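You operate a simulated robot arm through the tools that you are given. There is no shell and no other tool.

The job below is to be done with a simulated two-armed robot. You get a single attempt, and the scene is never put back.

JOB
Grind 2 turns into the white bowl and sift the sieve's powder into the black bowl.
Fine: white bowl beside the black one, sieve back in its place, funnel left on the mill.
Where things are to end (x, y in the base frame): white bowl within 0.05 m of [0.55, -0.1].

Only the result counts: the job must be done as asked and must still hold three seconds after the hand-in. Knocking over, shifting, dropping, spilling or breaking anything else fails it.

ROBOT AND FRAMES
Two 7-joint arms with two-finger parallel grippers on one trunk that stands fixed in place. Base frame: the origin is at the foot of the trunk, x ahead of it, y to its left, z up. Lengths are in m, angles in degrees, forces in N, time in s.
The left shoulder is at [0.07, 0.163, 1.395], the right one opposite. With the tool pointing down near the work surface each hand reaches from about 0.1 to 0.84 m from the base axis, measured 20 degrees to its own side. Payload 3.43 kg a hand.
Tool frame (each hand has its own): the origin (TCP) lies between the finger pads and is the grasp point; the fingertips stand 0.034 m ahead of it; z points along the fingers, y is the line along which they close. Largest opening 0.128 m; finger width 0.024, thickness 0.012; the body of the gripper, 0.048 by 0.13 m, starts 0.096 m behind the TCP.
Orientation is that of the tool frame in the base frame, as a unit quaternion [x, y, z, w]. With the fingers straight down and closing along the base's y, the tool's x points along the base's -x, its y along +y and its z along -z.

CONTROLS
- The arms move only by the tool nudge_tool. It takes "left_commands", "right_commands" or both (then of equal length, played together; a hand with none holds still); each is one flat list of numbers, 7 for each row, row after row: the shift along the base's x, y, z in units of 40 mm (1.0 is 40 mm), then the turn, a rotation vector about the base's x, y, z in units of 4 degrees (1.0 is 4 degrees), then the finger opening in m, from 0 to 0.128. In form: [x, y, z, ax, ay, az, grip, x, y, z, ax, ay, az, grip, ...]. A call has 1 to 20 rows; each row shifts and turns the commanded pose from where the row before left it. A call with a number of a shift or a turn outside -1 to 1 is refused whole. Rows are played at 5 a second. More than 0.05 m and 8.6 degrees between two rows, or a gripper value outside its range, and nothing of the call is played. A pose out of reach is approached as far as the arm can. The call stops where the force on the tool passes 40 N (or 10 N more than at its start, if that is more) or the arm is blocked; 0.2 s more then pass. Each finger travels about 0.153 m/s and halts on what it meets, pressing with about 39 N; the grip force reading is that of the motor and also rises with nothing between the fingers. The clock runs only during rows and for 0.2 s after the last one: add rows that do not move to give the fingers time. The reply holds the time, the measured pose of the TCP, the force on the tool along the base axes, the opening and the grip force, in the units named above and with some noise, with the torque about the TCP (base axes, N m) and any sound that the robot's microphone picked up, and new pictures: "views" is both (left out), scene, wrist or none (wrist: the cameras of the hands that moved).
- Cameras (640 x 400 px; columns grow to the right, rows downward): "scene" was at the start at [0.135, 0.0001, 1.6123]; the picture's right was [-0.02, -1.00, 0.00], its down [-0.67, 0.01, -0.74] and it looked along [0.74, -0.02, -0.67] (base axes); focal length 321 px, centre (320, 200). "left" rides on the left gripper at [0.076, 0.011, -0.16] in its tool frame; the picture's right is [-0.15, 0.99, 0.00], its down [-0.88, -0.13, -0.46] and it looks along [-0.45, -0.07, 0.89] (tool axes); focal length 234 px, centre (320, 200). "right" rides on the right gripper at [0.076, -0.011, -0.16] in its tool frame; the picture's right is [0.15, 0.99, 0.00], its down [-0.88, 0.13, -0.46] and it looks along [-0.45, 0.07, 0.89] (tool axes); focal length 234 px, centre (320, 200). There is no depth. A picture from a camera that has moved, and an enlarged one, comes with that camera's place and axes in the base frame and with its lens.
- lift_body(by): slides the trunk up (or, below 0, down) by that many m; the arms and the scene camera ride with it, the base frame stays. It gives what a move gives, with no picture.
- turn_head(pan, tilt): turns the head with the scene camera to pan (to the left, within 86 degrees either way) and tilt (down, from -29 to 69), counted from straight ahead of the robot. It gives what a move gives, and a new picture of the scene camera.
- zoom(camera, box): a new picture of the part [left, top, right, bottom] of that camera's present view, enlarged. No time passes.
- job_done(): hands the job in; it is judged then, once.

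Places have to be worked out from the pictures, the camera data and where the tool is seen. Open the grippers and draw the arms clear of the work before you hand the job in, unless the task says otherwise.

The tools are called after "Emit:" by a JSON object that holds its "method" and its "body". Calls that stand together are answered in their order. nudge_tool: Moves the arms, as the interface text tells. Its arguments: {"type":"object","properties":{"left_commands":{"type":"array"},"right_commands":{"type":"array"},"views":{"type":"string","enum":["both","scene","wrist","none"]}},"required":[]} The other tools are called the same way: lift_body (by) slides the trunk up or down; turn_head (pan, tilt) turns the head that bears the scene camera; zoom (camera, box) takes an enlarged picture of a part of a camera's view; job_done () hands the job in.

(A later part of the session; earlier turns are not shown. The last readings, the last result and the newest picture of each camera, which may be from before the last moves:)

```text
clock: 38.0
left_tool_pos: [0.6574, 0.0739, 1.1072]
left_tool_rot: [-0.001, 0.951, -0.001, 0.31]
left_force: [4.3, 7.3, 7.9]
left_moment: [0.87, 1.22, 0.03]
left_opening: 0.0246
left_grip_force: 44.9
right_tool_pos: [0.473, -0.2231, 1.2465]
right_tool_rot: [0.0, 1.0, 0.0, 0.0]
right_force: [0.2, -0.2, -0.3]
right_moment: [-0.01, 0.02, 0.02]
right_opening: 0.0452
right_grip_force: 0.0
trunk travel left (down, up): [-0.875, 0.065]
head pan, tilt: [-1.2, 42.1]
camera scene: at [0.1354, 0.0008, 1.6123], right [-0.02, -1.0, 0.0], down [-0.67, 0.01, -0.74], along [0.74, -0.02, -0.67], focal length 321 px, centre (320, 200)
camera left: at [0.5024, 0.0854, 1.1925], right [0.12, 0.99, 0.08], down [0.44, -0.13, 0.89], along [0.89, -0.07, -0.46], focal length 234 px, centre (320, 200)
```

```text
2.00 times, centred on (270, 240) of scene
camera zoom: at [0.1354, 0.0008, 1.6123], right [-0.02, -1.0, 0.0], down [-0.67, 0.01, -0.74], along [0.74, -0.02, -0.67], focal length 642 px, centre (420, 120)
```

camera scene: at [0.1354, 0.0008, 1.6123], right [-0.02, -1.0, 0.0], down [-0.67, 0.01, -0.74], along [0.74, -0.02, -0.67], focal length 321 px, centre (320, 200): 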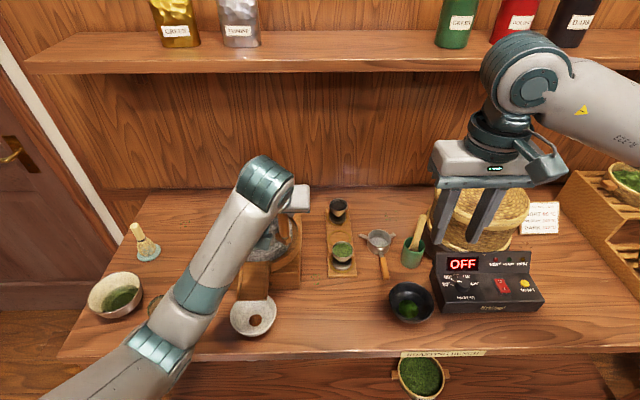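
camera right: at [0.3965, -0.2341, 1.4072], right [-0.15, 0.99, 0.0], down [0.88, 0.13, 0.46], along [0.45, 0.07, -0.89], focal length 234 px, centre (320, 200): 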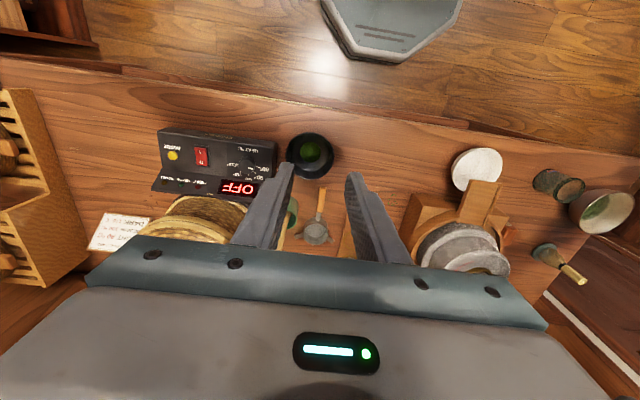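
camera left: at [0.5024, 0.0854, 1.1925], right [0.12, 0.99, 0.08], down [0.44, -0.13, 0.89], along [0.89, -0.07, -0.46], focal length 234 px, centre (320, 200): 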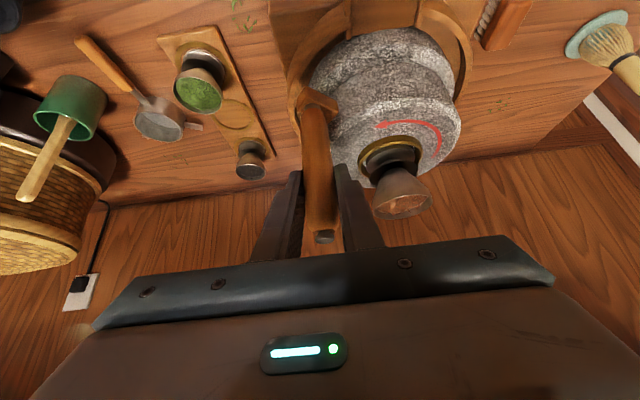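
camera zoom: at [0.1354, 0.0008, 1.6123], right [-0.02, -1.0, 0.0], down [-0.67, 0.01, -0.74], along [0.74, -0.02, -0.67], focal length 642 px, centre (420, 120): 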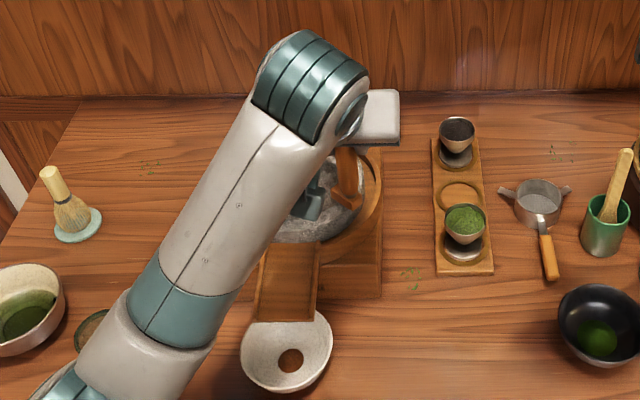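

A mild inward pull of ~8 N has built up at 230°, so my circle is about a millimetre wide here; I trim 1 mm in +y and continue to 280°.

Emit:
{"method": "nudge_tool", "body": {"left_commands": [0.3638, -0.2387, 0, 0, 0, 0, 0.0, 0.4019, -0.1726, 0, 0, 0, 0, 0.0, 0.423, -0.1134, 0, 0, 0, 0, 0.0, 0.4363, -0.0382, 0, 0, 0, 0, 0.0, 0.4363, 0.0382, 0, 0, 0, 0, 0.0], "views": "both"}}

Emit:
{"method": "zoom", "body": {"camera": "left", "box": [220, 80, 420, 260]}}

```text
clock: 39.2
left_tool_pos: [0.7408, 0.0515, 1.1082]
left_tool_rot: [-0.001, 0.951, 0.0, 0.308]
left_force: [-0.7, 2.0, -0.1]
left_moment: [0.97, 1.42, -0.03]
left_opening: 0.0246
left_grip_force: 44.7
right_tool_pos: [0.4719, -0.2235, 1.2456]
right_tool_rot: [-0.001, 1.0, 0.0, 0.0]
right_force: [-0.4, 0.7, 0.3]
right_moment: [-0.02, 0.01, 0.01]
right_opening: 0.0449
right_grip_force: 0.1
trunk travel left (down, up): [-0.875, 0.065]
head pan, tilt: [-1.2, 42.1]
camera scene: at [0.1349, 0.0, 1.6123], right [-0.02, -1.0, 0.0], down [-0.67, 0.01, -0.74], along [0.74, -0.02, -0.67], focal length 321 px, centre (320, 200)
camera left: at [0.5851, 0.0635, 1.1928], right [0.12, 0.99, 0.08], down [0.45, -0.13, 0.89], along [0.89, -0.07, -0.46], focal length 234 px, centre (320, 200)
```

scene: 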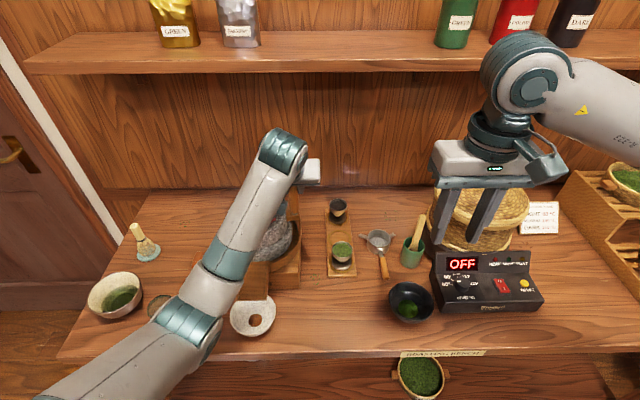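
left: 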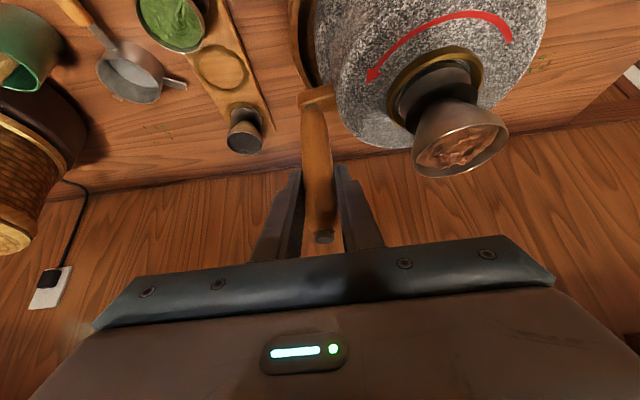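

```text
2.22 times, centred on (320, 170) of left
camera zoom: at [0.5851, 0.0635, 1.1928], right [0.12, 0.99, 0.08], down [0.45, -0.13, 0.89], along [0.89, -0.07, -0.46], focal length 520 px, centre (320, 267)
```

zoom: 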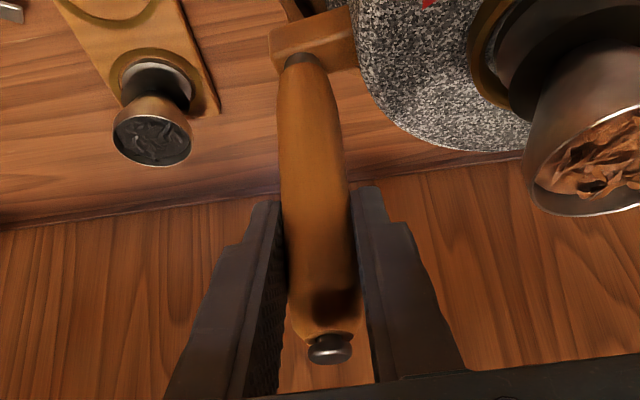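

Force is back to ~2 N with the handle seated as before. I complete the first turn to 360°.

Emit:
{"method": "nudge_tool", "body": {"left_commands": [0.423, 0.1134, 0, 0, 0, 0, 0.0, 0.3969, 0.1851, 0, 0, 0, 0, 0.0, 0.3588, 0.2512, 0, 0, 0, 0, 0.0, 0.3097, 0.3097, 0, 0, 0, 0, 0.0, 0.2512, 0.3588, 0, 0, 0, 0, 0.0, 0.1851, 0.3969, 0, 0, 0, 0, 0.0, 0.1134, 0.423, 0, 0, 0, 0, 0.0, 0.0332, 0.4163, 0, 0, 0, 0, 0.0], "views": "both"}}

Emit:
{"method": "zoom", "body": {"camera": "left", "box": [220, 80, 420, 260]}}

Emit:
{"method": "zoom", "body": {"camera": "scene", "box": [190, 140, 350, 340]}}

```text
clock: 41.0
left_tool_pos: [0.8225, 0.1504, 1.109]
left_tool_rot: [0.001, 0.951, -0.001, 0.308]
left_force: [-10.3, -3.0, -6.7]
left_moment: [0.99, 0.3, 0.0]
left_opening: 0.0246
left_grip_force: 45.0
right_tool_pos: [0.4717, -0.2228, 1.2469]
right_tool_rot: [0.0, 1.0, 0.0, 0.0]
right_force: [-0.7, 0.6, 0.3]
right_moment: [-0.01, -0.02, 0.04]
right_opening: 0.045
right_grip_force: 0.1
trunk travel left (down, up): [-0.875, 0.065]
head pan, tilt: [-1.2, 42.1]
camera scene: at [0.1338, -0.0002, 1.6124], right [-0.02, -1.0, 0.0], down [-0.67, 0.01, -0.74], along [0.74, -0.02, -0.67], focal length 321 px, centre (320, 200)
camera left: at [0.6671, 0.1619, 1.1926], right [0.12, 0.99, 0.08], down [0.45, -0.13, 0.89], along [0.89, -0.07, -0.46], focal length 234 px, centre (320, 200)
```

scene: 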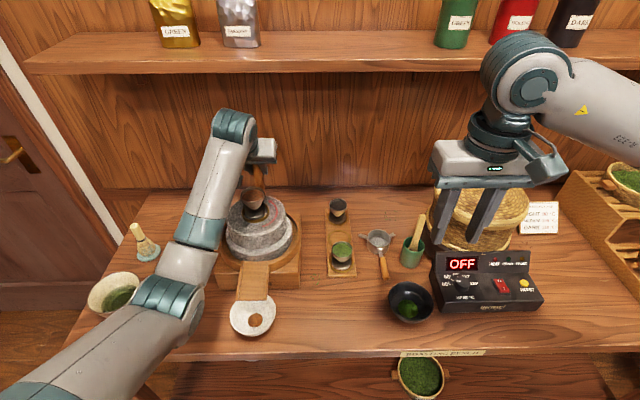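
left: 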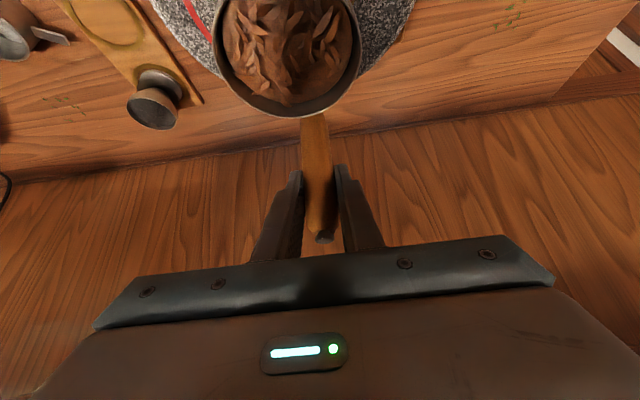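

```text
2.22 times, centred on (320, 170) of left
camera zoom: at [0.6671, 0.1619, 1.1926], right [0.12, 0.99, 0.08], down [0.45, -0.13, 0.89], along [0.89, -0.07, -0.46], focal length 520 px, centre (320, 267)
```

zoom: 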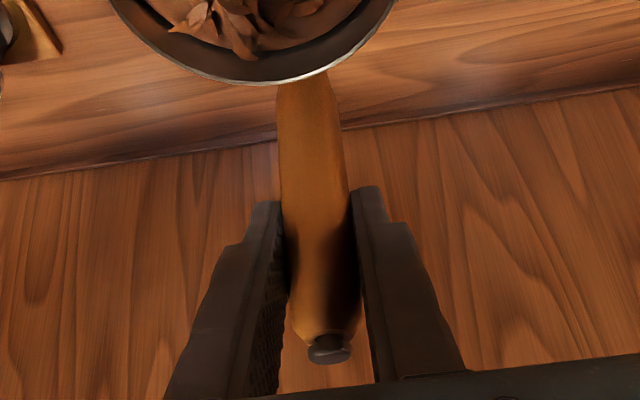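

```text
2.00 times, centred on (270, 240) of scene
camera zoom: at [0.1338, -0.0002, 1.6124], right [-0.02, -1.0, 0.0], down [-0.67, 0.01, -0.74], along [0.74, -0.02, -0.67], focal length 642 px, centre (420, 120)
```

zoom: 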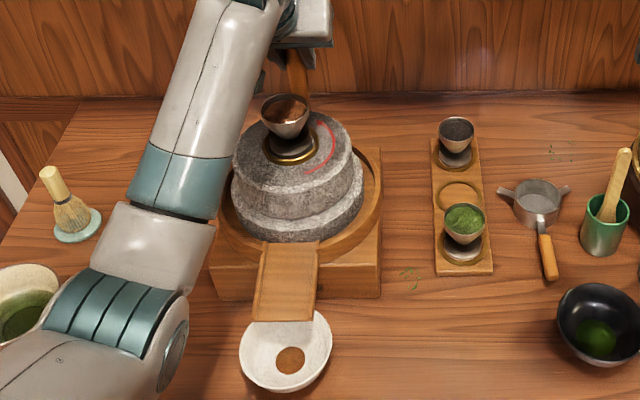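

One full turn is done, handle back at its start with the heap larger. I begin the second turn with a slightly smaller radius (force was ~10 N inward), going 0°→130°.

Emit:
{"method": "nudge_tool", "body": {"left_commands": [-0.0505, 0.4341, 0, 0, 0, 0, 0.0, -0.1128, 0.4209, 0, 0, 0, 0, 0.0, -0.1842, 0.395, 0, 0, 0, 0, 0.0, -0.25, 0.357, 0, 0, 0, 0, 0.0, -0.3081, 0.3081, 0, 0, 0, 0, 0.0, -0.357, 0.25, 0, 0, 0, 0, 0.0, -0.395, 0.1842, 0, 0, 0, 0, 0.0, -0.4209, 0.1128, 0, 0, 0, 0, 0.0, -0.4341, 0.038, 0, 0, 0, 0, 0.0, -0.4341, -0.038, 0, 0, 0, 0, 0.0, -0.4209, -0.1128, 0, 0, 0, 0, 0.0, -0.395, -0.1842, 0, 0, 0, 0, 0.0, -0.357, -0.25, 0, 0, 0, 0, 0.0], "views": "both"}}

Emit:
{"method": "zoom", "body": {"camera": "left", "box": [220, 80, 420, 260]}}

```text
clock: 43.8
left_tool_pos: [0.6585, 0.2258, 1.1088]
left_tool_rot: [-0.001, 0.951, 0.0, 0.309]
left_force: [2.0, 0.6, 3.6]
left_moment: [0.88, -0.17, -0.01]
left_opening: 0.0241
left_grip_force: 45.0
right_tool_pos: [0.4728, -0.2236, 1.2478]
right_tool_rot: [0.001, 1.0, 0.0, 0.0]
right_force: [-1.1, -0.2, -0.3]
right_moment: [-0.01, 0.0, -0.02]
right_opening: 0.0453
right_grip_force: 0.0
trunk travel left (down, up): [-0.875, 0.065]
head pan, tilt: [-1.2, 42.1]
camera scene: at [0.1347, -0.0006, 1.6123], right [-0.02, -1.0, 0.0], down [-0.67, 0.01, -0.74], along [0.74, -0.02, -0.67], focal length 321 px, centre (320, 200)
camera left: at [0.503, 0.2386, 1.1926], right [0.12, 0.99, 0.09], down [0.45, -0.13, 0.89], along [0.89, -0.07, -0.46], focal length 234 px, centre (320, 200)
```

scene: 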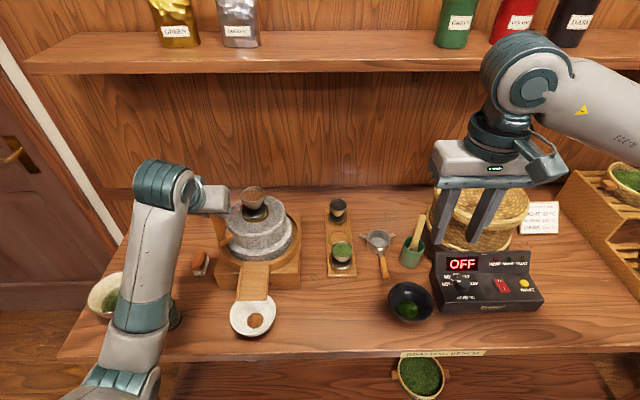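
left: 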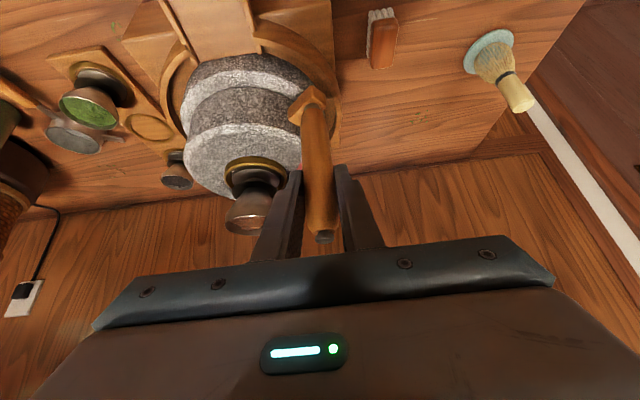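

```text
2.22 times, centred on (320, 170) of left
camera zoom: at [0.503, 0.2386, 1.1926], right [0.12, 0.99, 0.09], down [0.45, -0.13, 0.89], along [0.89, -0.07, -0.46], focal length 520 px, centre (320, 267)
```

zoom: 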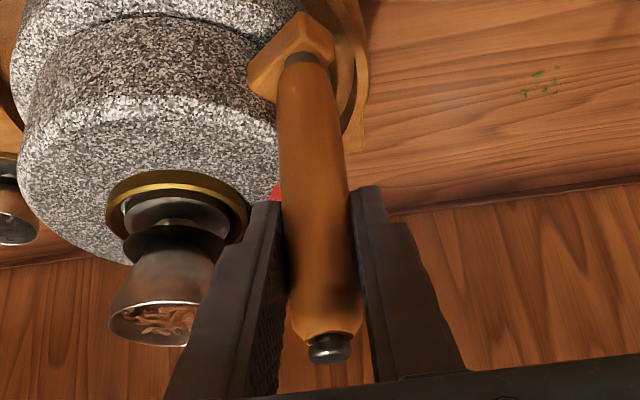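

Everything tracks well with ~4 N. I continue from 130° to 230° of the second turn.

Emit:
{"method": "nudge_tool", "body": {"left_commands": [-0.3081, -0.3081, 0, 0, 0, 0, 0.0, -0.25, -0.357, 0, 0, 0, 0, 0.0, -0.1842, -0.395, 0, 0, 0, 0, 0.0, -0.1128, -0.4209, 0, 0, 0, 0, 0.0, -0.038, -0.4341, 0, 0, 0, 0, 0.0, 0.038, -0.4341, 0, 0, 0, 0, 0.0, 0.1128, -0.4159, 0, 0, 0, 0, 0.0, 0.1842, -0.39, 0, 0, 0, 0, 0.0, 0.25, -0.352, 0, 0, 0, 0, 0.0, 0.3081, -0.3031, 0, 0, 0, 0, 0.0], "views": "both"}}

Emit:
{"method": "zoom", "body": {"camera": "left", "box": [220, 80, 420, 260]}}

```text
clock: 46.0
left_tool_pos: [0.659, 0.0732, 1.1076]
left_tool_rot: [0.0, 0.951, 0.0, 0.309]
left_force: [-0.6, 1.3, 3.8]
left_moment: [0.79, 1.33, 0.04]
left_opening: 0.0247
left_grip_force: 45.2
right_tool_pos: [0.4716, -0.2238, 1.2464]
right_tool_rot: [0.0, 1.0, 0.001, 0.0]
right_force: [-0.3, -0.4, 0.1]
right_moment: [-0.01, -0.01, 0.04]
right_opening: 0.0454
right_grip_force: 0.0
trunk travel left (down, up): [-0.875, 0.065]
head pan, tilt: [-1.2, 42.1]
camera scene: at [0.1349, -0.0003, 1.6123], right [-0.02, -1.0, 0.0], down [-0.67, 0.01, -0.74], along [0.74, -0.02, -0.67], focal length 321 px, centre (320, 200)
camera left: at [0.503, 0.0848, 1.1926], right [0.12, 0.99, 0.09], down [0.45, -0.13, 0.89], along [0.89, -0.07, -0.46], focal length 234 px, centre (320, 200)
```

scene: 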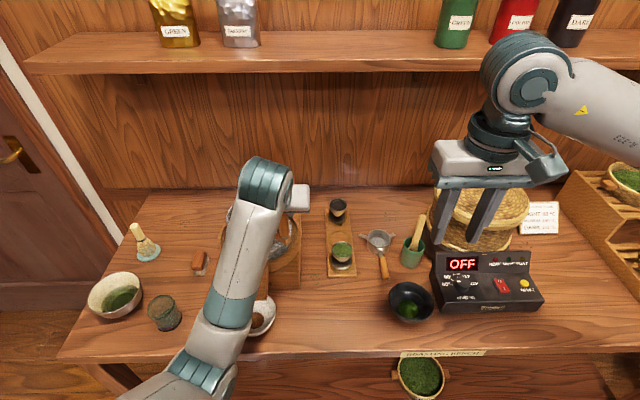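
left: 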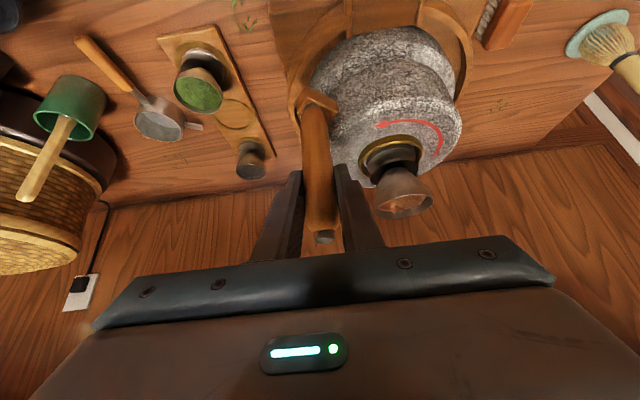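

```text
2.22 times, centred on (320, 170) of left
camera zoom: at [0.503, 0.0848, 1.1926], right [0.12, 0.99, 0.09], down [0.45, -0.13, 0.89], along [0.89, -0.07, -0.46], focal length 520 px, centre (320, 267)
```

zoom: 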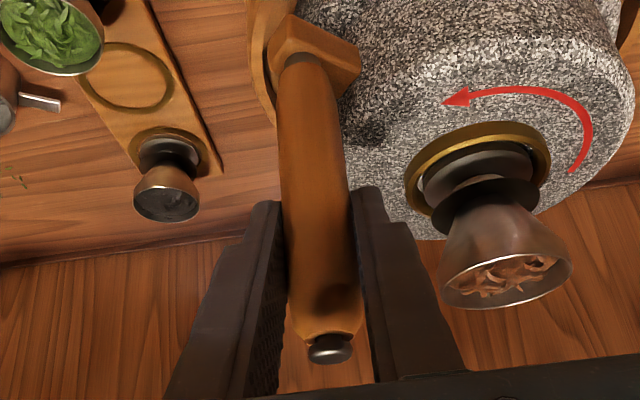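

Second turn at 230° with only ~4 N. I finish to 360° plus about 5° so that two full turns are surely completed.

Emit:
{"method": "nudge_tool", "body": {"left_commands": [0.357, -0.25, 0, 0, 0, 0, 0.0, 0.395, -0.1842, 0, 0, 0, 0, 0.0, 0.4209, -0.1128, 0, 0, 0, 0, 0.0, 0.4341, -0.038, 0, 0, 0, 0, 0.0, 0.4341, 0.038, 0, 0, 0, 0, 0.0, 0.4209, 0.1128, 0, 0, 0, 0, 0.0, 0.395, 0.1842, 0, 0, 0, 0, 0.0, 0.357, 0.25, 0, 0, 0, 0, 0.0, 0.3081, 0.3081, 0, 0, 0, 0, 0.0, 0.25, 0.357, 0, 0, 0, 0, 0.0, 0.1792, 0.395, 0, 0, 0, 0, 0.0, 0.1078, 0.4209, 0, 0, 0, 0, 0.0, 0.033, 0.4341, 0, 0, 0, 0, 0.0, -0.0095, 0.2179, 0, 0, 0, 0, 0.0], "views": "both"}}

Emit:
{"method": "zoom", "body": {"camera": "left", "box": [220, 80, 420, 260]}}

Emit:
{"method": "zoom", "body": {"camera": "scene", "box": [190, 140, 350, 340]}}

```text
clock: 49.0
left_tool_pos: [0.8223, 0.1594, 1.1078]
left_tool_rot: [-0.001, 0.951, 0.001, 0.308]
left_force: [-3.0, -1.8, -2.4]
left_moment: [0.91, -0.46, 0.01]
left_opening: 0.0245
left_grip_force: 44.7
right_tool_pos: [0.4731, -0.224, 1.2457]
right_tool_rot: [0.0, 1.0, 0.0, 0.0]
right_force: [-0.3, -0.3, 1.6]
right_moment: [-0.01, 0.0, 0.01]
right_opening: 0.0453
right_grip_force: 0.0
trunk travel left (down, up): [-0.875, 0.065]
head pan, tilt: [-1.2, 42.1]
camera scene: at [0.1347, -0.0006, 1.6123], right [-0.02, -1.0, 0.0], down [-0.67, 0.01, -0.74], along [0.74, -0.02, -0.67], focal length 321 px, centre (320, 200)
camera left: at [0.6664, 0.1715, 1.1927], right [0.12, 0.99, 0.09], down [0.45, -0.13, 0.89], along [0.89, -0.07, -0.46], focal length 234 px, centre (320, 200)
```

scene: 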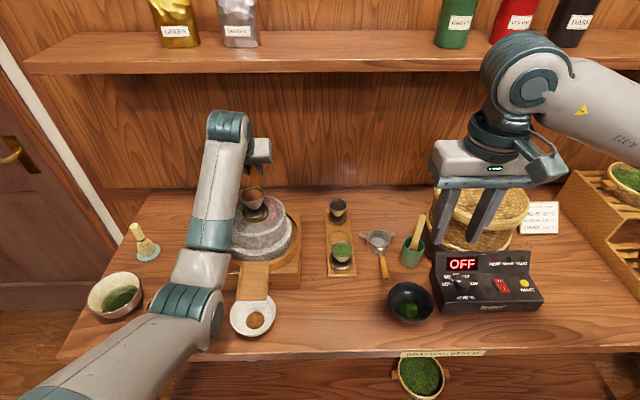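
left: 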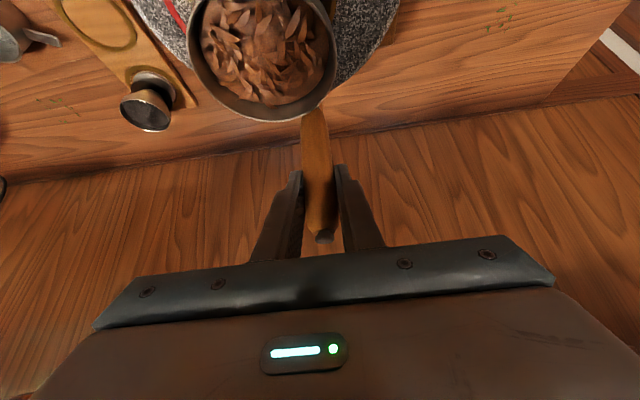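

```text
2.22 times, centred on (320, 170) of left
camera zoom: at [0.6664, 0.1715, 1.1927], right [0.12, 0.99, 0.09], down [0.45, -0.13, 0.89], along [0.89, -0.07, -0.46], focal length 520 px, centre (320, 267)
```

zoom: 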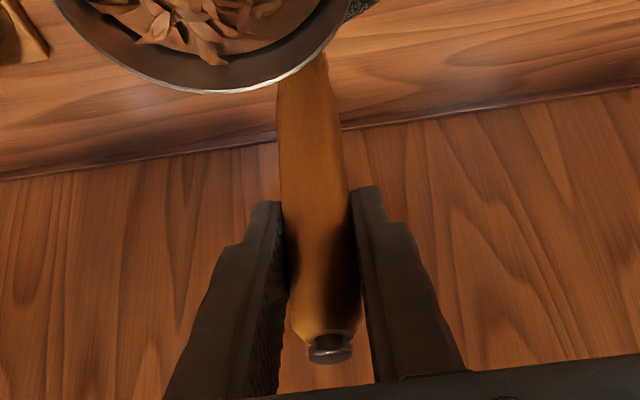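

```text
2.00 times, centred on (270, 240) of scene
camera zoom: at [0.1347, -0.0006, 1.6123], right [-0.02, -1.0, 0.0], down [-0.67, 0.01, -0.74], along [0.74, -0.02, -0.67], focal length 642 px, centre (420, 120)
```

zoom: 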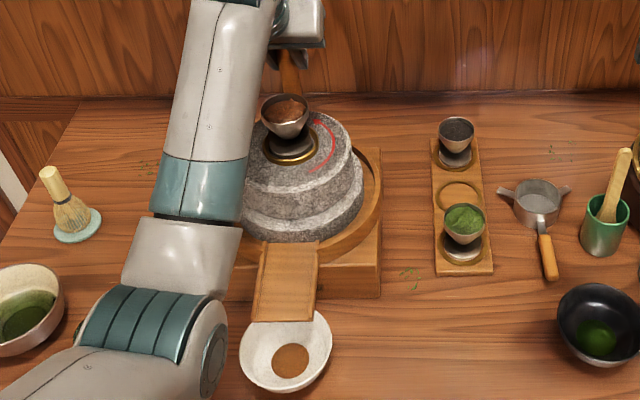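

Two turns are done (handle at ~+5°) and the brown heap lies in the white bowl; the funnel is still seated on the mill. I open the fingers and back out along the tool axis.

Emit:
{"method": "nudge_tool", "body": {"left_commands": [0, 0, 0, 0, 0, 0, 0.035, 0, 0, 0, 0, 0, 0, 0.06, 0, 0, 0, 0, 0, 0, 0.06, -0.2, 0, 0.275, 0, 0, 0, 0.06, -0.35, 0, 0.48, 0, 0, 0, 0.06, -0.43, 0, 0.59, 0, 0, 0, 0.06, -0.43, 0, 0.59, 0, 0, 0, 0.06, -0.43, 0, 0.59, 0, 0, 0, 0.06, -0.43, 0, 0.59, 0, 0, 0, 0.06], "views": "both"}}

Emit:
{"method": "zoom", "body": {"camera": "left", "box": [220, 40, 420, 220]}}

```text
clock: 51.0
left_tool_pos: [0.7284, 0.1571, 1.2349]
left_tool_rot: [0.001, 0.951, 0.001, 0.308]
left_force: [0.0, -0.7, 0.3]
left_moment: [0.02, 0.02, 0.02]
left_opening: 0.0599
left_grip_force: 0.1
right_tool_pos: [0.472, -0.2281, 1.2457]
right_tool_rot: [0.0, 1.0, 0.002, 0.0]
right_force: [0.4, -0.2, -0.5]
right_moment: [0.05, -0.05, 0.0]
right_opening: 0.045
right_grip_force: 0.0
trunk travel left (down, up): [-0.875, 0.065]
head pan, tilt: [-1.2, 42.1]
camera scene: at [0.1336, -0.0045, 1.6123], right [-0.02, -1.0, 0.0], down [-0.67, 0.02, -0.74], along [0.74, -0.01, -0.67], focal length 321 px, centre (320, 200)
camera left: at [0.5737, 0.1679, 1.3185], right [0.12, 0.99, 0.09], down [0.44, -0.13, 0.89], along [0.89, -0.07, -0.46], focal length 234 px, centre (320, 200)
```

scene: 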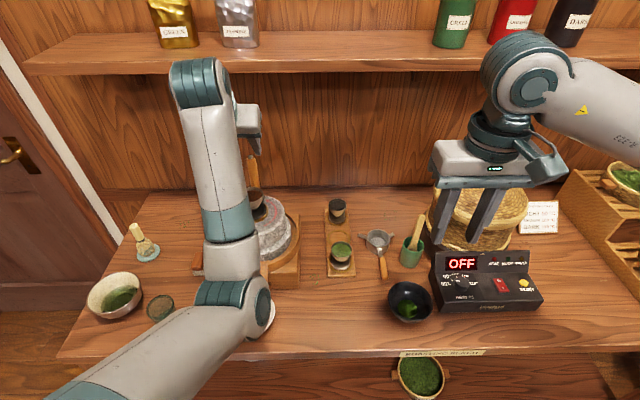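
left: 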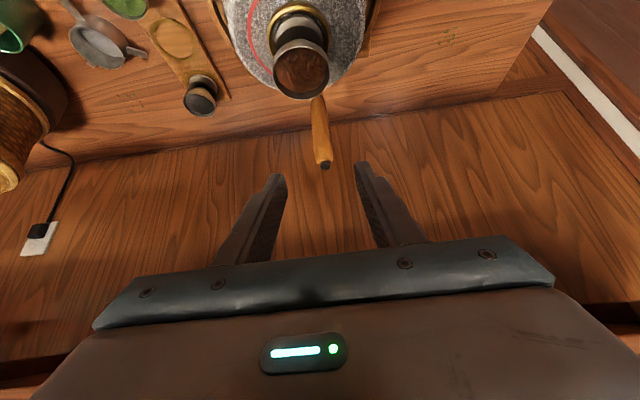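

```text
2.22 times, centred on (320, 130) of left
camera zoom: at [0.5737, 0.1679, 1.3185], right [0.12, 0.99, 0.09], down [0.44, -0.13, 0.89], along [0.89, -0.07, -0.46], focal length 520 px, centre (320, 356)
```

zoom: 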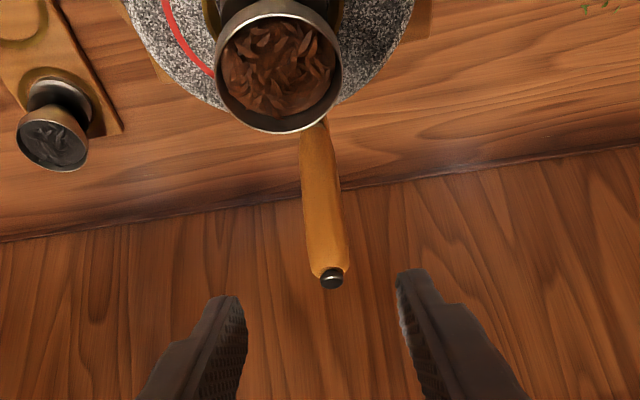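

Released cleanly; the handle stands free and the funnel is in place. I bring the left hand up, untilt it, and park it high on the left, so the right hand can fetch the white bowl.

Emit:
{"method": "nudge_tool", "body": {"left_commands": [-0.2, 0.1, 0.35, 0, 1, 0, 0.06, -0.3, 0.3, 0.35, 0, 1, 0, 0.06, -0.35, 0.5, 0.3, 0, 1, 0, 0.06, -0.4, 0.6, 0.2, 0, 1, 0, 0.06, -0.4, 0.7, 0.2, 0, 1, 0, 0.06, -0.4, 0.7, 0.1, 0, 1, 0, 0.06, -0.4, 0.7, 0.1, 0, 1, 0, 0.06, -0.4, 0.7, 0, 0, 1, 0, 0.06, -0.3, 0.7, 0, 0, 1, 0, 0.06, 0, 0.5, 0, 0, 0, 0, 0.06, 0, 0.5, 0, 0, 0, 0, 0.06], "views": "both"}}

Emit:
{"method": "zoom", "body": {"camera": "scene", "box": [190, 140, 350, 340]}}

```text
clock: 53.4
left_tool_pos: [0.6772, 0.4218, 1.2614]
left_tool_rot: [0.0, 1.0, -0.001, 0.0]
left_force: [-1.1, 0.2, 0.4]
left_moment: [0.0, -0.02, -0.03]
left_opening: 0.06
left_grip_force: 0.1
left hand out of reach, approached as far as the arm can: row 1, 2, 3, 4, 5
right_tool_pos: [0.4732, -0.2229, 1.2464]
right_tool_rot: [0.0, 1.0, 0.0, -0.001]
right_force: [0.3, -1.4, 0.1]
right_moment: [-0.04, 0.01, 0.01]
right_opening: 0.0449
right_grip_force: 0.1
trunk travel left (down, up): [-0.875, 0.065]
head pan, tilt: [-1.2, 42.1]
camera scene: at [0.1351, 0.0012, 1.6123], right [-0.02, -1.0, 0.0], down [-0.67, 0.01, -0.74], along [0.74, -0.02, -0.67], focal length 321 px, centre (320, 200)
camera left: at [0.6016, 0.4343, 1.4215], right [0.15, 0.99, 0.0], down [0.88, -0.13, 0.46], along [0.45, -0.07, -0.89], focal length 234 px, centre (320, 200)
```

scene: 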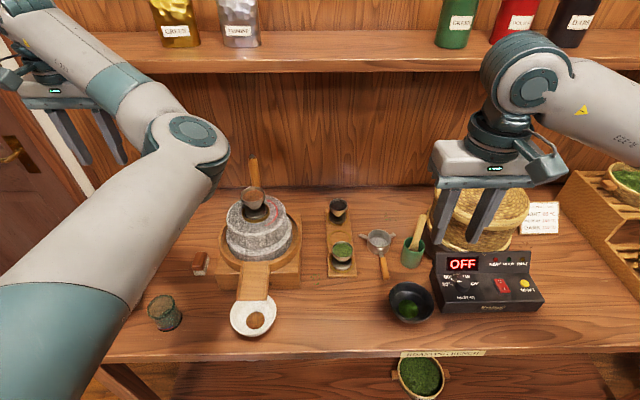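
left: 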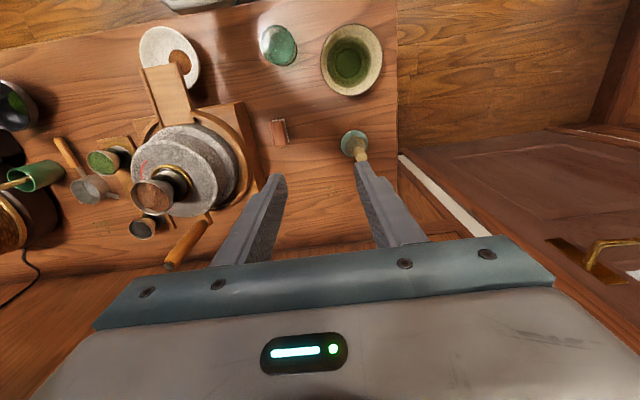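

```text
2.00 times, centred on (270, 240) of scene
camera zoom: at [0.1351, 0.0012, 1.6123], right [-0.02, -1.0, 0.0], down [-0.67, 0.01, -0.74], along [0.74, -0.02, -0.67], focal length 642 px, centre (420, 120)
```

zoom: 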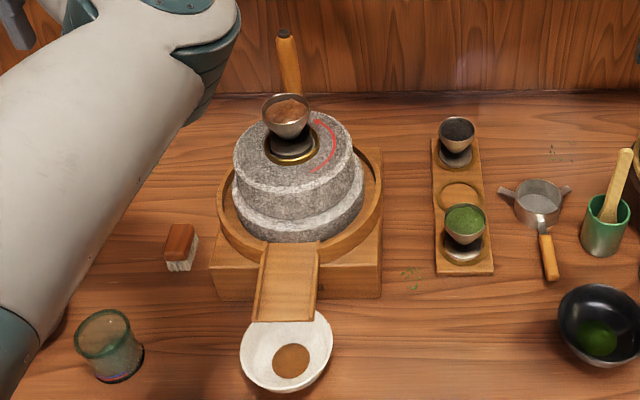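

Two turns are ground, but the left arm's elbow has swung inward during those circles. I turn the head to see the left arm's present configuration before moving anything near it.

Emit:
{"method": "turn_head", "body": {"pan": 35, "tilt": 30}}

```text
clock: 54.4
left_tool_pos: [0.6768, 0.4203, 1.2625]
left_tool_rot: [-0.001, 1.0, 0.0, 0.0]
left_force: [0.3, 0.5, 0.3]
left_moment: [-0.03, 0.01, -0.01]
left_opening: 0.0601
left_grip_force: 0.0
right_tool_pos: [0.4739, -0.2229, 1.2474]
right_tool_rot: [0.0, 1.0, 0.0, 0.0]
right_force: [-0.5, -0.1, -1.0]
right_moment: [-0.01, -0.01, -0.03]
right_opening: 0.045
right_grip_force: 0.2
trunk travel left (down, up): [-0.875, 0.065]
head pan, tilt: [35.0, 30.0]
camera scene: at [0.1256, 0.0535, 1.6307], right [0.57, -0.82, 0.0], down [-0.41, -0.29, -0.87], along [0.71, 0.5, -0.5], focal length 321 px, centre (320, 200)
```

scene: 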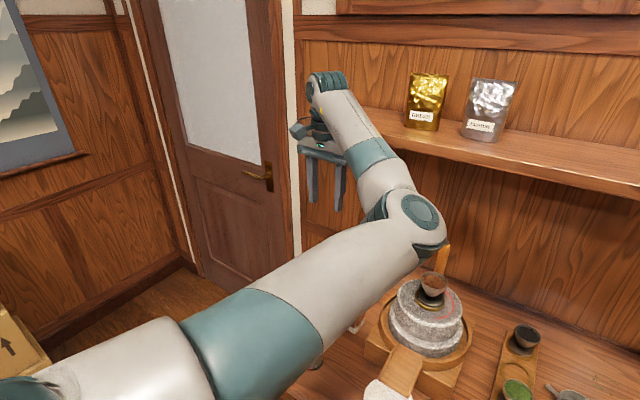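

The left upper arm points straight ahead with its elbow near (0.46, 0.14, 1.42). I move the left hand back and further left in free air to swing that elbow away from the bowl area.

Emit:
{"method": "nudge_tool", "body": {"left_commands": [-0.5, 0.5, 0, 0, 0, 0, 0.06, -0.6, 0.5, 0, 0, 0, 0, 0.06, -0.6, 0.5, 0, 0, 0, 0, 0.06, -0.6, 0.5, 0, 0, 0, 0, 0.06, -0.6, 0.5, 0, 0, 0, 0, 0.06, -0.6, 0.5, 0, 0, 0, 0, 0.06], "views": "both"}}

```text
clock: 55.8
left_tool_pos: [0.5352, 0.5407, 1.2631]
left_tool_rot: [0.0, 1.0, -0.001, 0.0]
left_force: [-0.2, 0.6, -0.3]
left_moment: [0.0, -0.02, -0.01]
left_opening: 0.0604
left_grip_force: 0.1
right_tool_pos: [0.4716, -0.223, 1.2467]
right_tool_rot: [0.0, 1.0, 0.0, 0.0]
right_force: [0.4, 0.7, -1.4]
right_moment: [-0.01, -0.01, -0.01]
right_opening: 0.0453
right_grip_force: 0.1
trunk travel left (down, up): [-0.875, 0.065]
head pan, tilt: [35.0, 30.0]
camera scene: at [0.125, 0.0549, 1.6307], right [0.57, -0.82, 0.0], down [-0.41, -0.29, -0.87], along [0.71, 0.5, -0.5], focal length 321 px, centre (320, 200)
camera left: at [0.4605, 0.5534, 1.4217], right [0.15, 0.99, 0.0], down [0.88, -0.13, 0.46], along [0.45, -0.07, -0.89], focal length 234 px, centre (320, 200)
```

scene: 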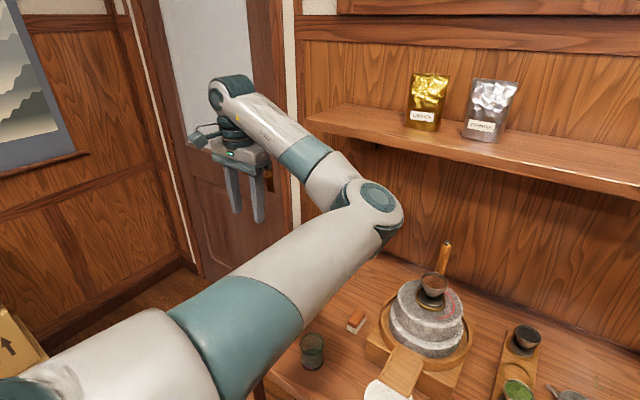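
left: 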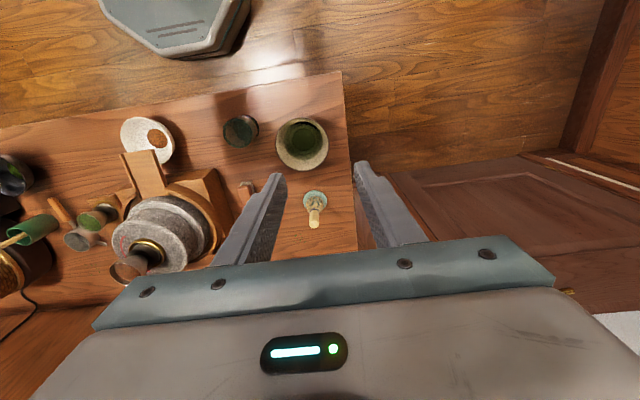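

The elbow swings left as expected. I continue a bit further.

Emit:
{"method": "nudge_tool", "body": {"left_commands": [-0.6, 0.5, 0, 0, 0, 0, 0.06, -0.6, 0.5, 0, 0, 0, 0, 0.06, -0.6, 0.5, 0, 0, 0, 0, 0.06, -0.6, 0.5, 0, 0, 0, 0, 0.06, -0.6, 0.4, 0, 0, 0, 0, 0.06, -0.6, 0.4, 0, 0, 0, 0, 0.06], "views": "scene"}}

Emit:
{"method": "turn_head", "body": {"pan": -1.2, "tilt": 42.1}}

```text
clock: 57.2
left_tool_pos: [0.3917, 0.6534, 1.2616]
left_tool_rot: [0.0, 1.0, 0.0, 0.0]
left_force: [-0.4, -0.2, 1.0]
left_moment: [0.02, -0.04, 0.02]
left_opening: 0.06
left_grip_force: 0.0
right_tool_pos: [0.4723, -0.2223, 1.247]
right_tool_rot: [0.0, 1.0, 0.0, 0.0]
right_force: [0.7, 0.2, 0.3]
right_moment: [-0.05, -0.02, 0.03]
right_opening: 0.045
right_grip_force: 0.1
trunk travel left (down, up): [-0.875, 0.065]
head pan, tilt: [35.0, 30.0]
camera scene: at [0.1247, 0.0547, 1.6307], right [0.57, -0.82, 0.0], down [-0.41, -0.29, -0.87], along [0.71, 0.5, -0.5], focal length 321 px, centre (320, 200)
```

scene: 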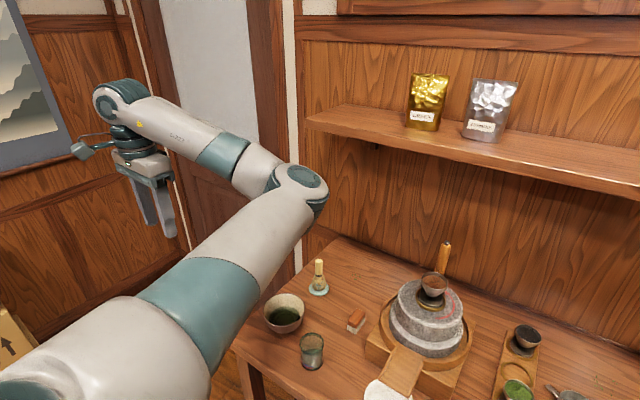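

```text
clock: 58.2
left_tool_pos: [0.3925, 0.6528, 1.2628]
left_tool_rot: [0.0, 1.0, 0.0, -0.001]
left_force: [0.4, 0.3, 0.0]
left_moment: [-0.03, 0.01, 0.03]
left_opening: 0.0598
left_grip_force: 0.1
right_tool_pos: [0.4725, -0.2221, 1.2463]
right_tool_rot: [-0.001, 1.0, 0.0, 0.001]
right_force: [0.3, -0.2, -0.9]
right_moment: [0.0, 0.02, 0.02]
right_opening: 0.0452
right_grip_force: 0.0
trunk travel left (down, up): [-0.875, 0.065]
head pan, tilt: [-1.2, 42.1]
camera scene: at [0.1349, 0.0002, 1.6123], right [-0.02, -1.0, 0.0], down [-0.67, 0.01, -0.74], along [0.74, -0.01, -0.67], focal length 321 px, centre (320, 200)
```

scene: 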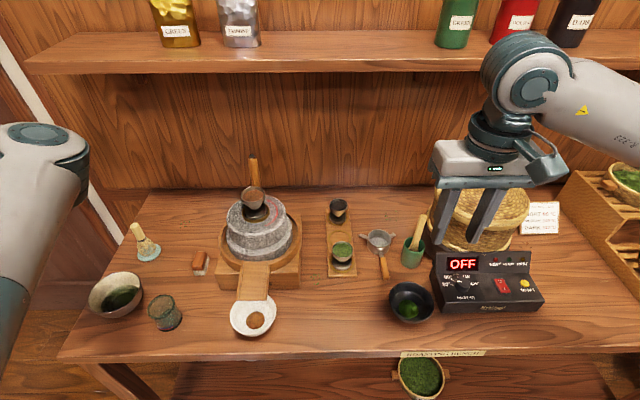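

The left arm is well out of the way. I zoom on the white bowl to refine its position, and on the mill to verify it is undisturbed.

Emit:
{"method": "zoom", "body": {"camera": "scene", "box": [200, 260, 300, 350]}}

Emit:
{"method": "zoom", "body": {"camera": "right", "box": [400, 120, 560, 260]}}

Emit:
{"method": "zoom", "body": {"camera": "scene", "box": [190, 140, 350, 280]}}

```text
4.44 times, centred on (250, 305) of scene
camera zoom: at [0.1349, 0.0002, 1.6123], right [-0.02, -1.0, 0.0], down [-0.67, 0.01, -0.74], along [0.74, -0.01, -0.67], focal length 1428 px, centre (631, -267)
```

zoom: 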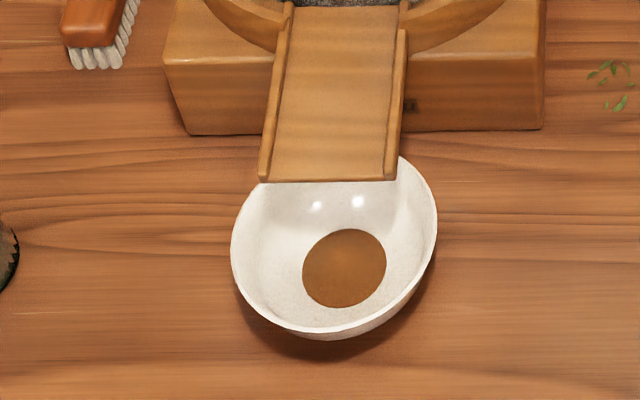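

```text
2.86 times, centred on (480, 190) of right
camera zoom: at [0.3976, -0.2339, 1.4065], right [-0.15, 0.99, 0.0], down [0.88, 0.13, 0.46], along [0.45, 0.07, -0.89], focal length 669 px, centre (-137, 229)
```

zoom: 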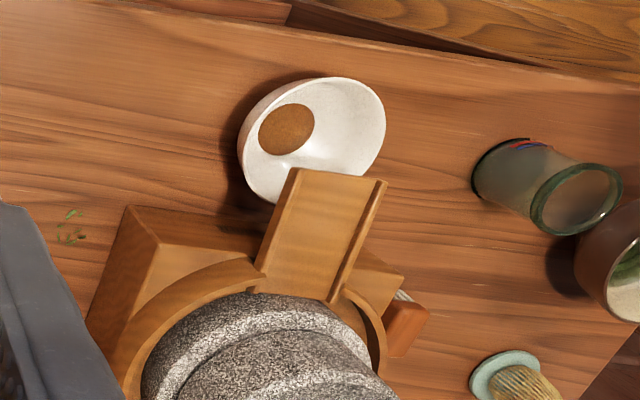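

```text
2.86 times, centred on (270, 210) of scene
camera zoom: at [0.1349, 0.0002, 1.6123], right [-0.02, -1.0, 0.0], down [-0.67, 0.01, -0.74], along [0.74, -0.01, -0.67], focal length 918 px, centre (463, 171)
```

zoom: 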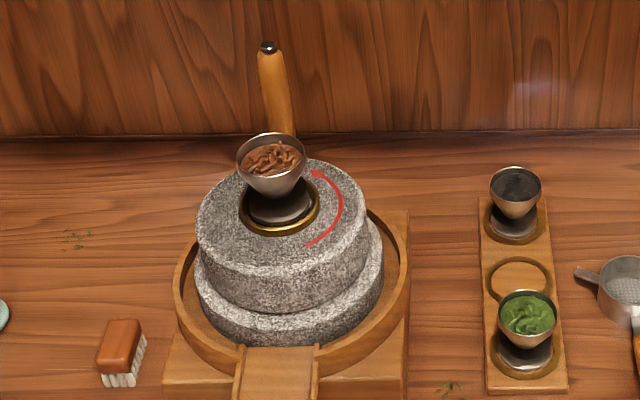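

White bowl centre ≈(0.520, 0.150), rim z≈0.90, R≈0.055; the chute tip ends at x≈0.535, z≈0.94. I bring the right hand, opened fully, over it at a safe height to check centring.

Emit:
{"method": "nudge_tool", "body": {"right_commands": [0.086, 0.4, -0.39, 0, 0, 0, 0.128, 0.086, 0.78, -0.39, 0, 0, 0, 0.128, 0.086, 0.85, -0.39, 0, 0, 0, 0.128, 0.086, 0.85, -0.39, 0, 0, 0, 0.128, 0.086, 0.85, -0.39, 0, 0, 0, 0.128, 0.086, 0.85, -0.39, 0, 0, 0, 0.128, 0.086, 0.85, -0.39, 0, 0, 0, 0.128, 0.086, 0.85, -0.39, 0, 0, 0, 0.128, 0.086, 0.85, -0.39, 0, 0, 0, 0.128, 0.086, 0.85, -0.39, 0, 0, 0, 0.128, 0.086, 0.78, -0.39, 0, 0, 0, 0.128, 0.086, 0.6, -0.39, 0, 0, 0, 0.128, 0, 0, 0, 0, 0, 0, 0.128], "views": "both"}}

Emit:
{"method": "zoom", "body": {"camera": "right", "box": [200, 60, 440, 240]}}

```text
clock: 61.0
left_tool_pos: [0.3931, 0.6526, 1.2627]
left_tool_rot: [-0.001, 1.0, 0.0, 0.0]
left_force: [-0.3, -1.3, 0.5]
left_moment: [0.03, 0.0, 0.0]
left_opening: 0.0599
left_grip_force: 0.1
right_tool_pos: [0.5133, 0.1496, 1.0574]
right_tool_rot: [0.0, 1.0, 0.001, 0.0]
right_force: [0.4, 0.0, -0.9]
right_moment: [0.02, -0.01, -0.01]
right_opening: 0.1279
right_grip_force: 0.2
trunk travel left (down, up): [-0.875, 0.065]
head pan, tilt: [-1.2, 42.1]
camera scene: at [0.1349, -0.0005, 1.6122], right [-0.02, -1.0, 0.0], down [-0.67, 0.01, -0.74], along [0.74, -0.02, -0.67], focal length 321 px, centre (320, 200)
camera right: at [0.4386, 0.1386, 1.2184], right [-0.15, 0.99, 0.0], down [0.88, 0.13, 0.46], along [0.45, 0.07, -0.89], focal length 234 px, centre (320, 200)
```

scene: 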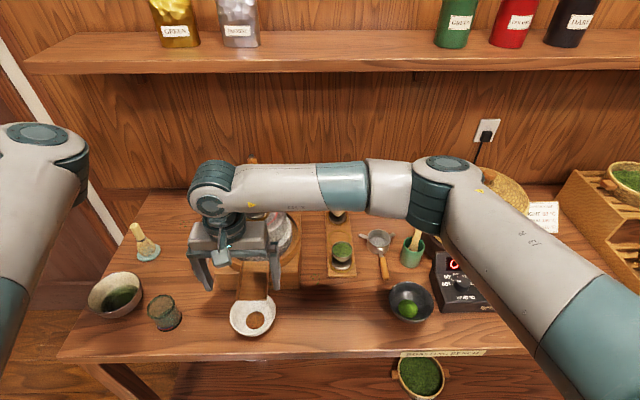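
right: 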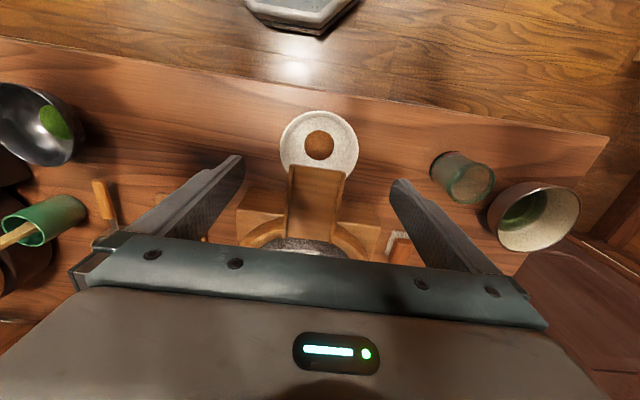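

```text
2.22 times, centred on (320, 150) of right
camera zoom: at [0.4386, 0.1386, 1.2184], right [-0.15, 0.99, 0.0], down [0.88, 0.13, 0.46], along [0.45, 0.07, -0.89], focal length 520 px, centre (320, 311)
```

zoom: 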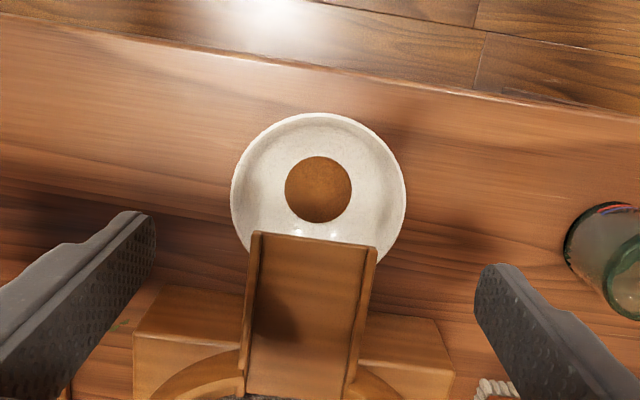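

The bowl is centred between the fingers ((0.521, 0.151), R≈0.054). I descend to tips-at-rim level and check clearance.

Emit:
{"method": "nudge_tool", "body": {"right_commands": [0.02, 0.01, -0.65, 0, 0, 0, 0.128, 0.02, 0.01, -0.65, 0, 0, 0, 0.128, 0, 0, -0.65, 0, 0, 0, 0.128, 0, 0, -0.65, 0, 0, 0, 0.128, 0, 0, -0.5, 0, 0, 0, 0.128, 0, 0, 0, 0, 0, 0, 0.128], "views": "both"}}

Emit:
{"method": "zoom", "body": {"camera": "right", "box": [200, 60, 440, 240]}}

Emit:
{"method": "zoom", "body": {"camera": "scene", "box": [180, 210, 320, 350]}}

```text
clock: 62.4
left_tool_pos: [0.3921, 0.6541, 1.2621]
left_tool_rot: [-0.001, 1.0, -0.001, -0.001]
left_force: [0.1, 0.1, 0.4]
left_moment: [-0.02, 0.0, 0.02]
left_opening: 0.06
left_grip_force: 0.1
right_tool_pos: [0.5151, 0.1516, 0.9339]
right_tool_rot: [0.0, 1.0, 0.0, 0.0]
right_force: [0.0, 0.2, 1.0]
right_moment: [0.0, 0.0, 0.01]
right_opening: 0.128
right_grip_force: 0.0
trunk travel left (down, up): [-0.875, 0.065]
head pan, tilt: [-1.2, 42.1]
camera scene: at [0.1348, 0.0001, 1.6123], right [-0.02, -1.0, 0.0], down [-0.67, 0.01, -0.74], along [0.74, -0.02, -0.67], focal length 321 px, centre (320, 200)
camera right: at [0.4396, 0.1412, 1.0943], right [-0.15, 0.99, 0.0], down [0.88, 0.13, 0.46], along [0.45, 0.07, -0.89], focal length 234 px, centre (320, 200)
```

scene: 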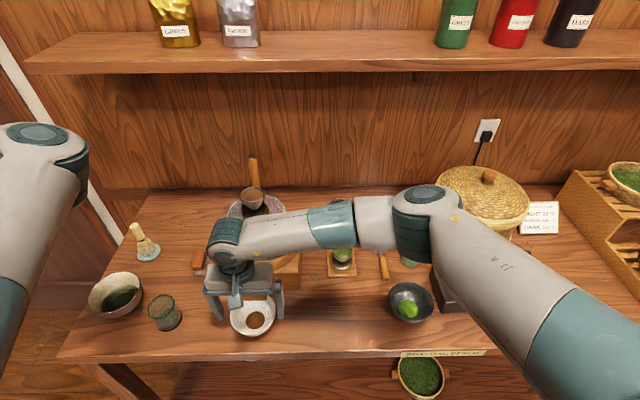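
right: 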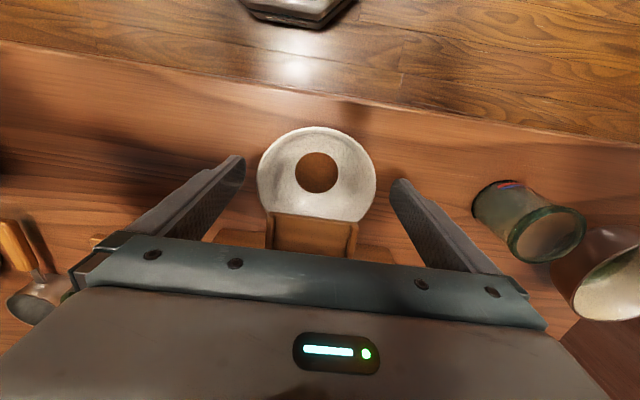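

```text
2.22 times, centred on (320, 150) of right
camera zoom: at [0.4396, 0.1412, 1.0943], right [-0.15, 0.99, 0.0], down [0.88, 0.13, 0.46], along [0.45, 0.07, -0.89], focal length 520 px, centre (320, 311)
```

zoom: 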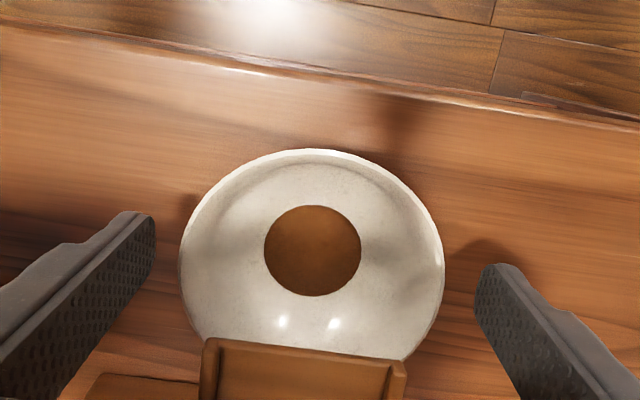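

```text
2.86 times, centred on (250, 280) of scene
camera zoom: at [0.1348, 0.0001, 1.6123], right [-0.02, -1.0, 0.0], down [-0.67, 0.01, -0.74], along [0.74, -0.02, -0.67], focal length 918 px, centre (520, -29)
```

zoom: 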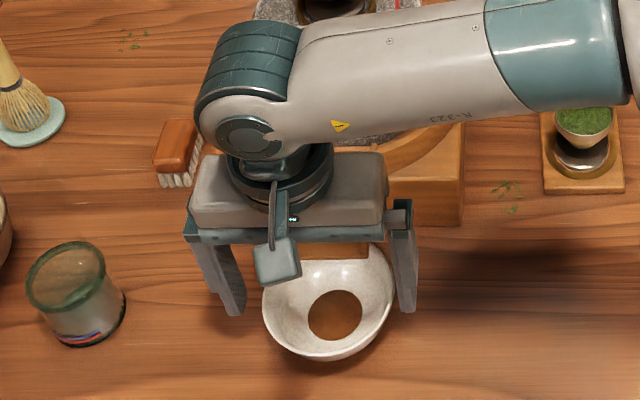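

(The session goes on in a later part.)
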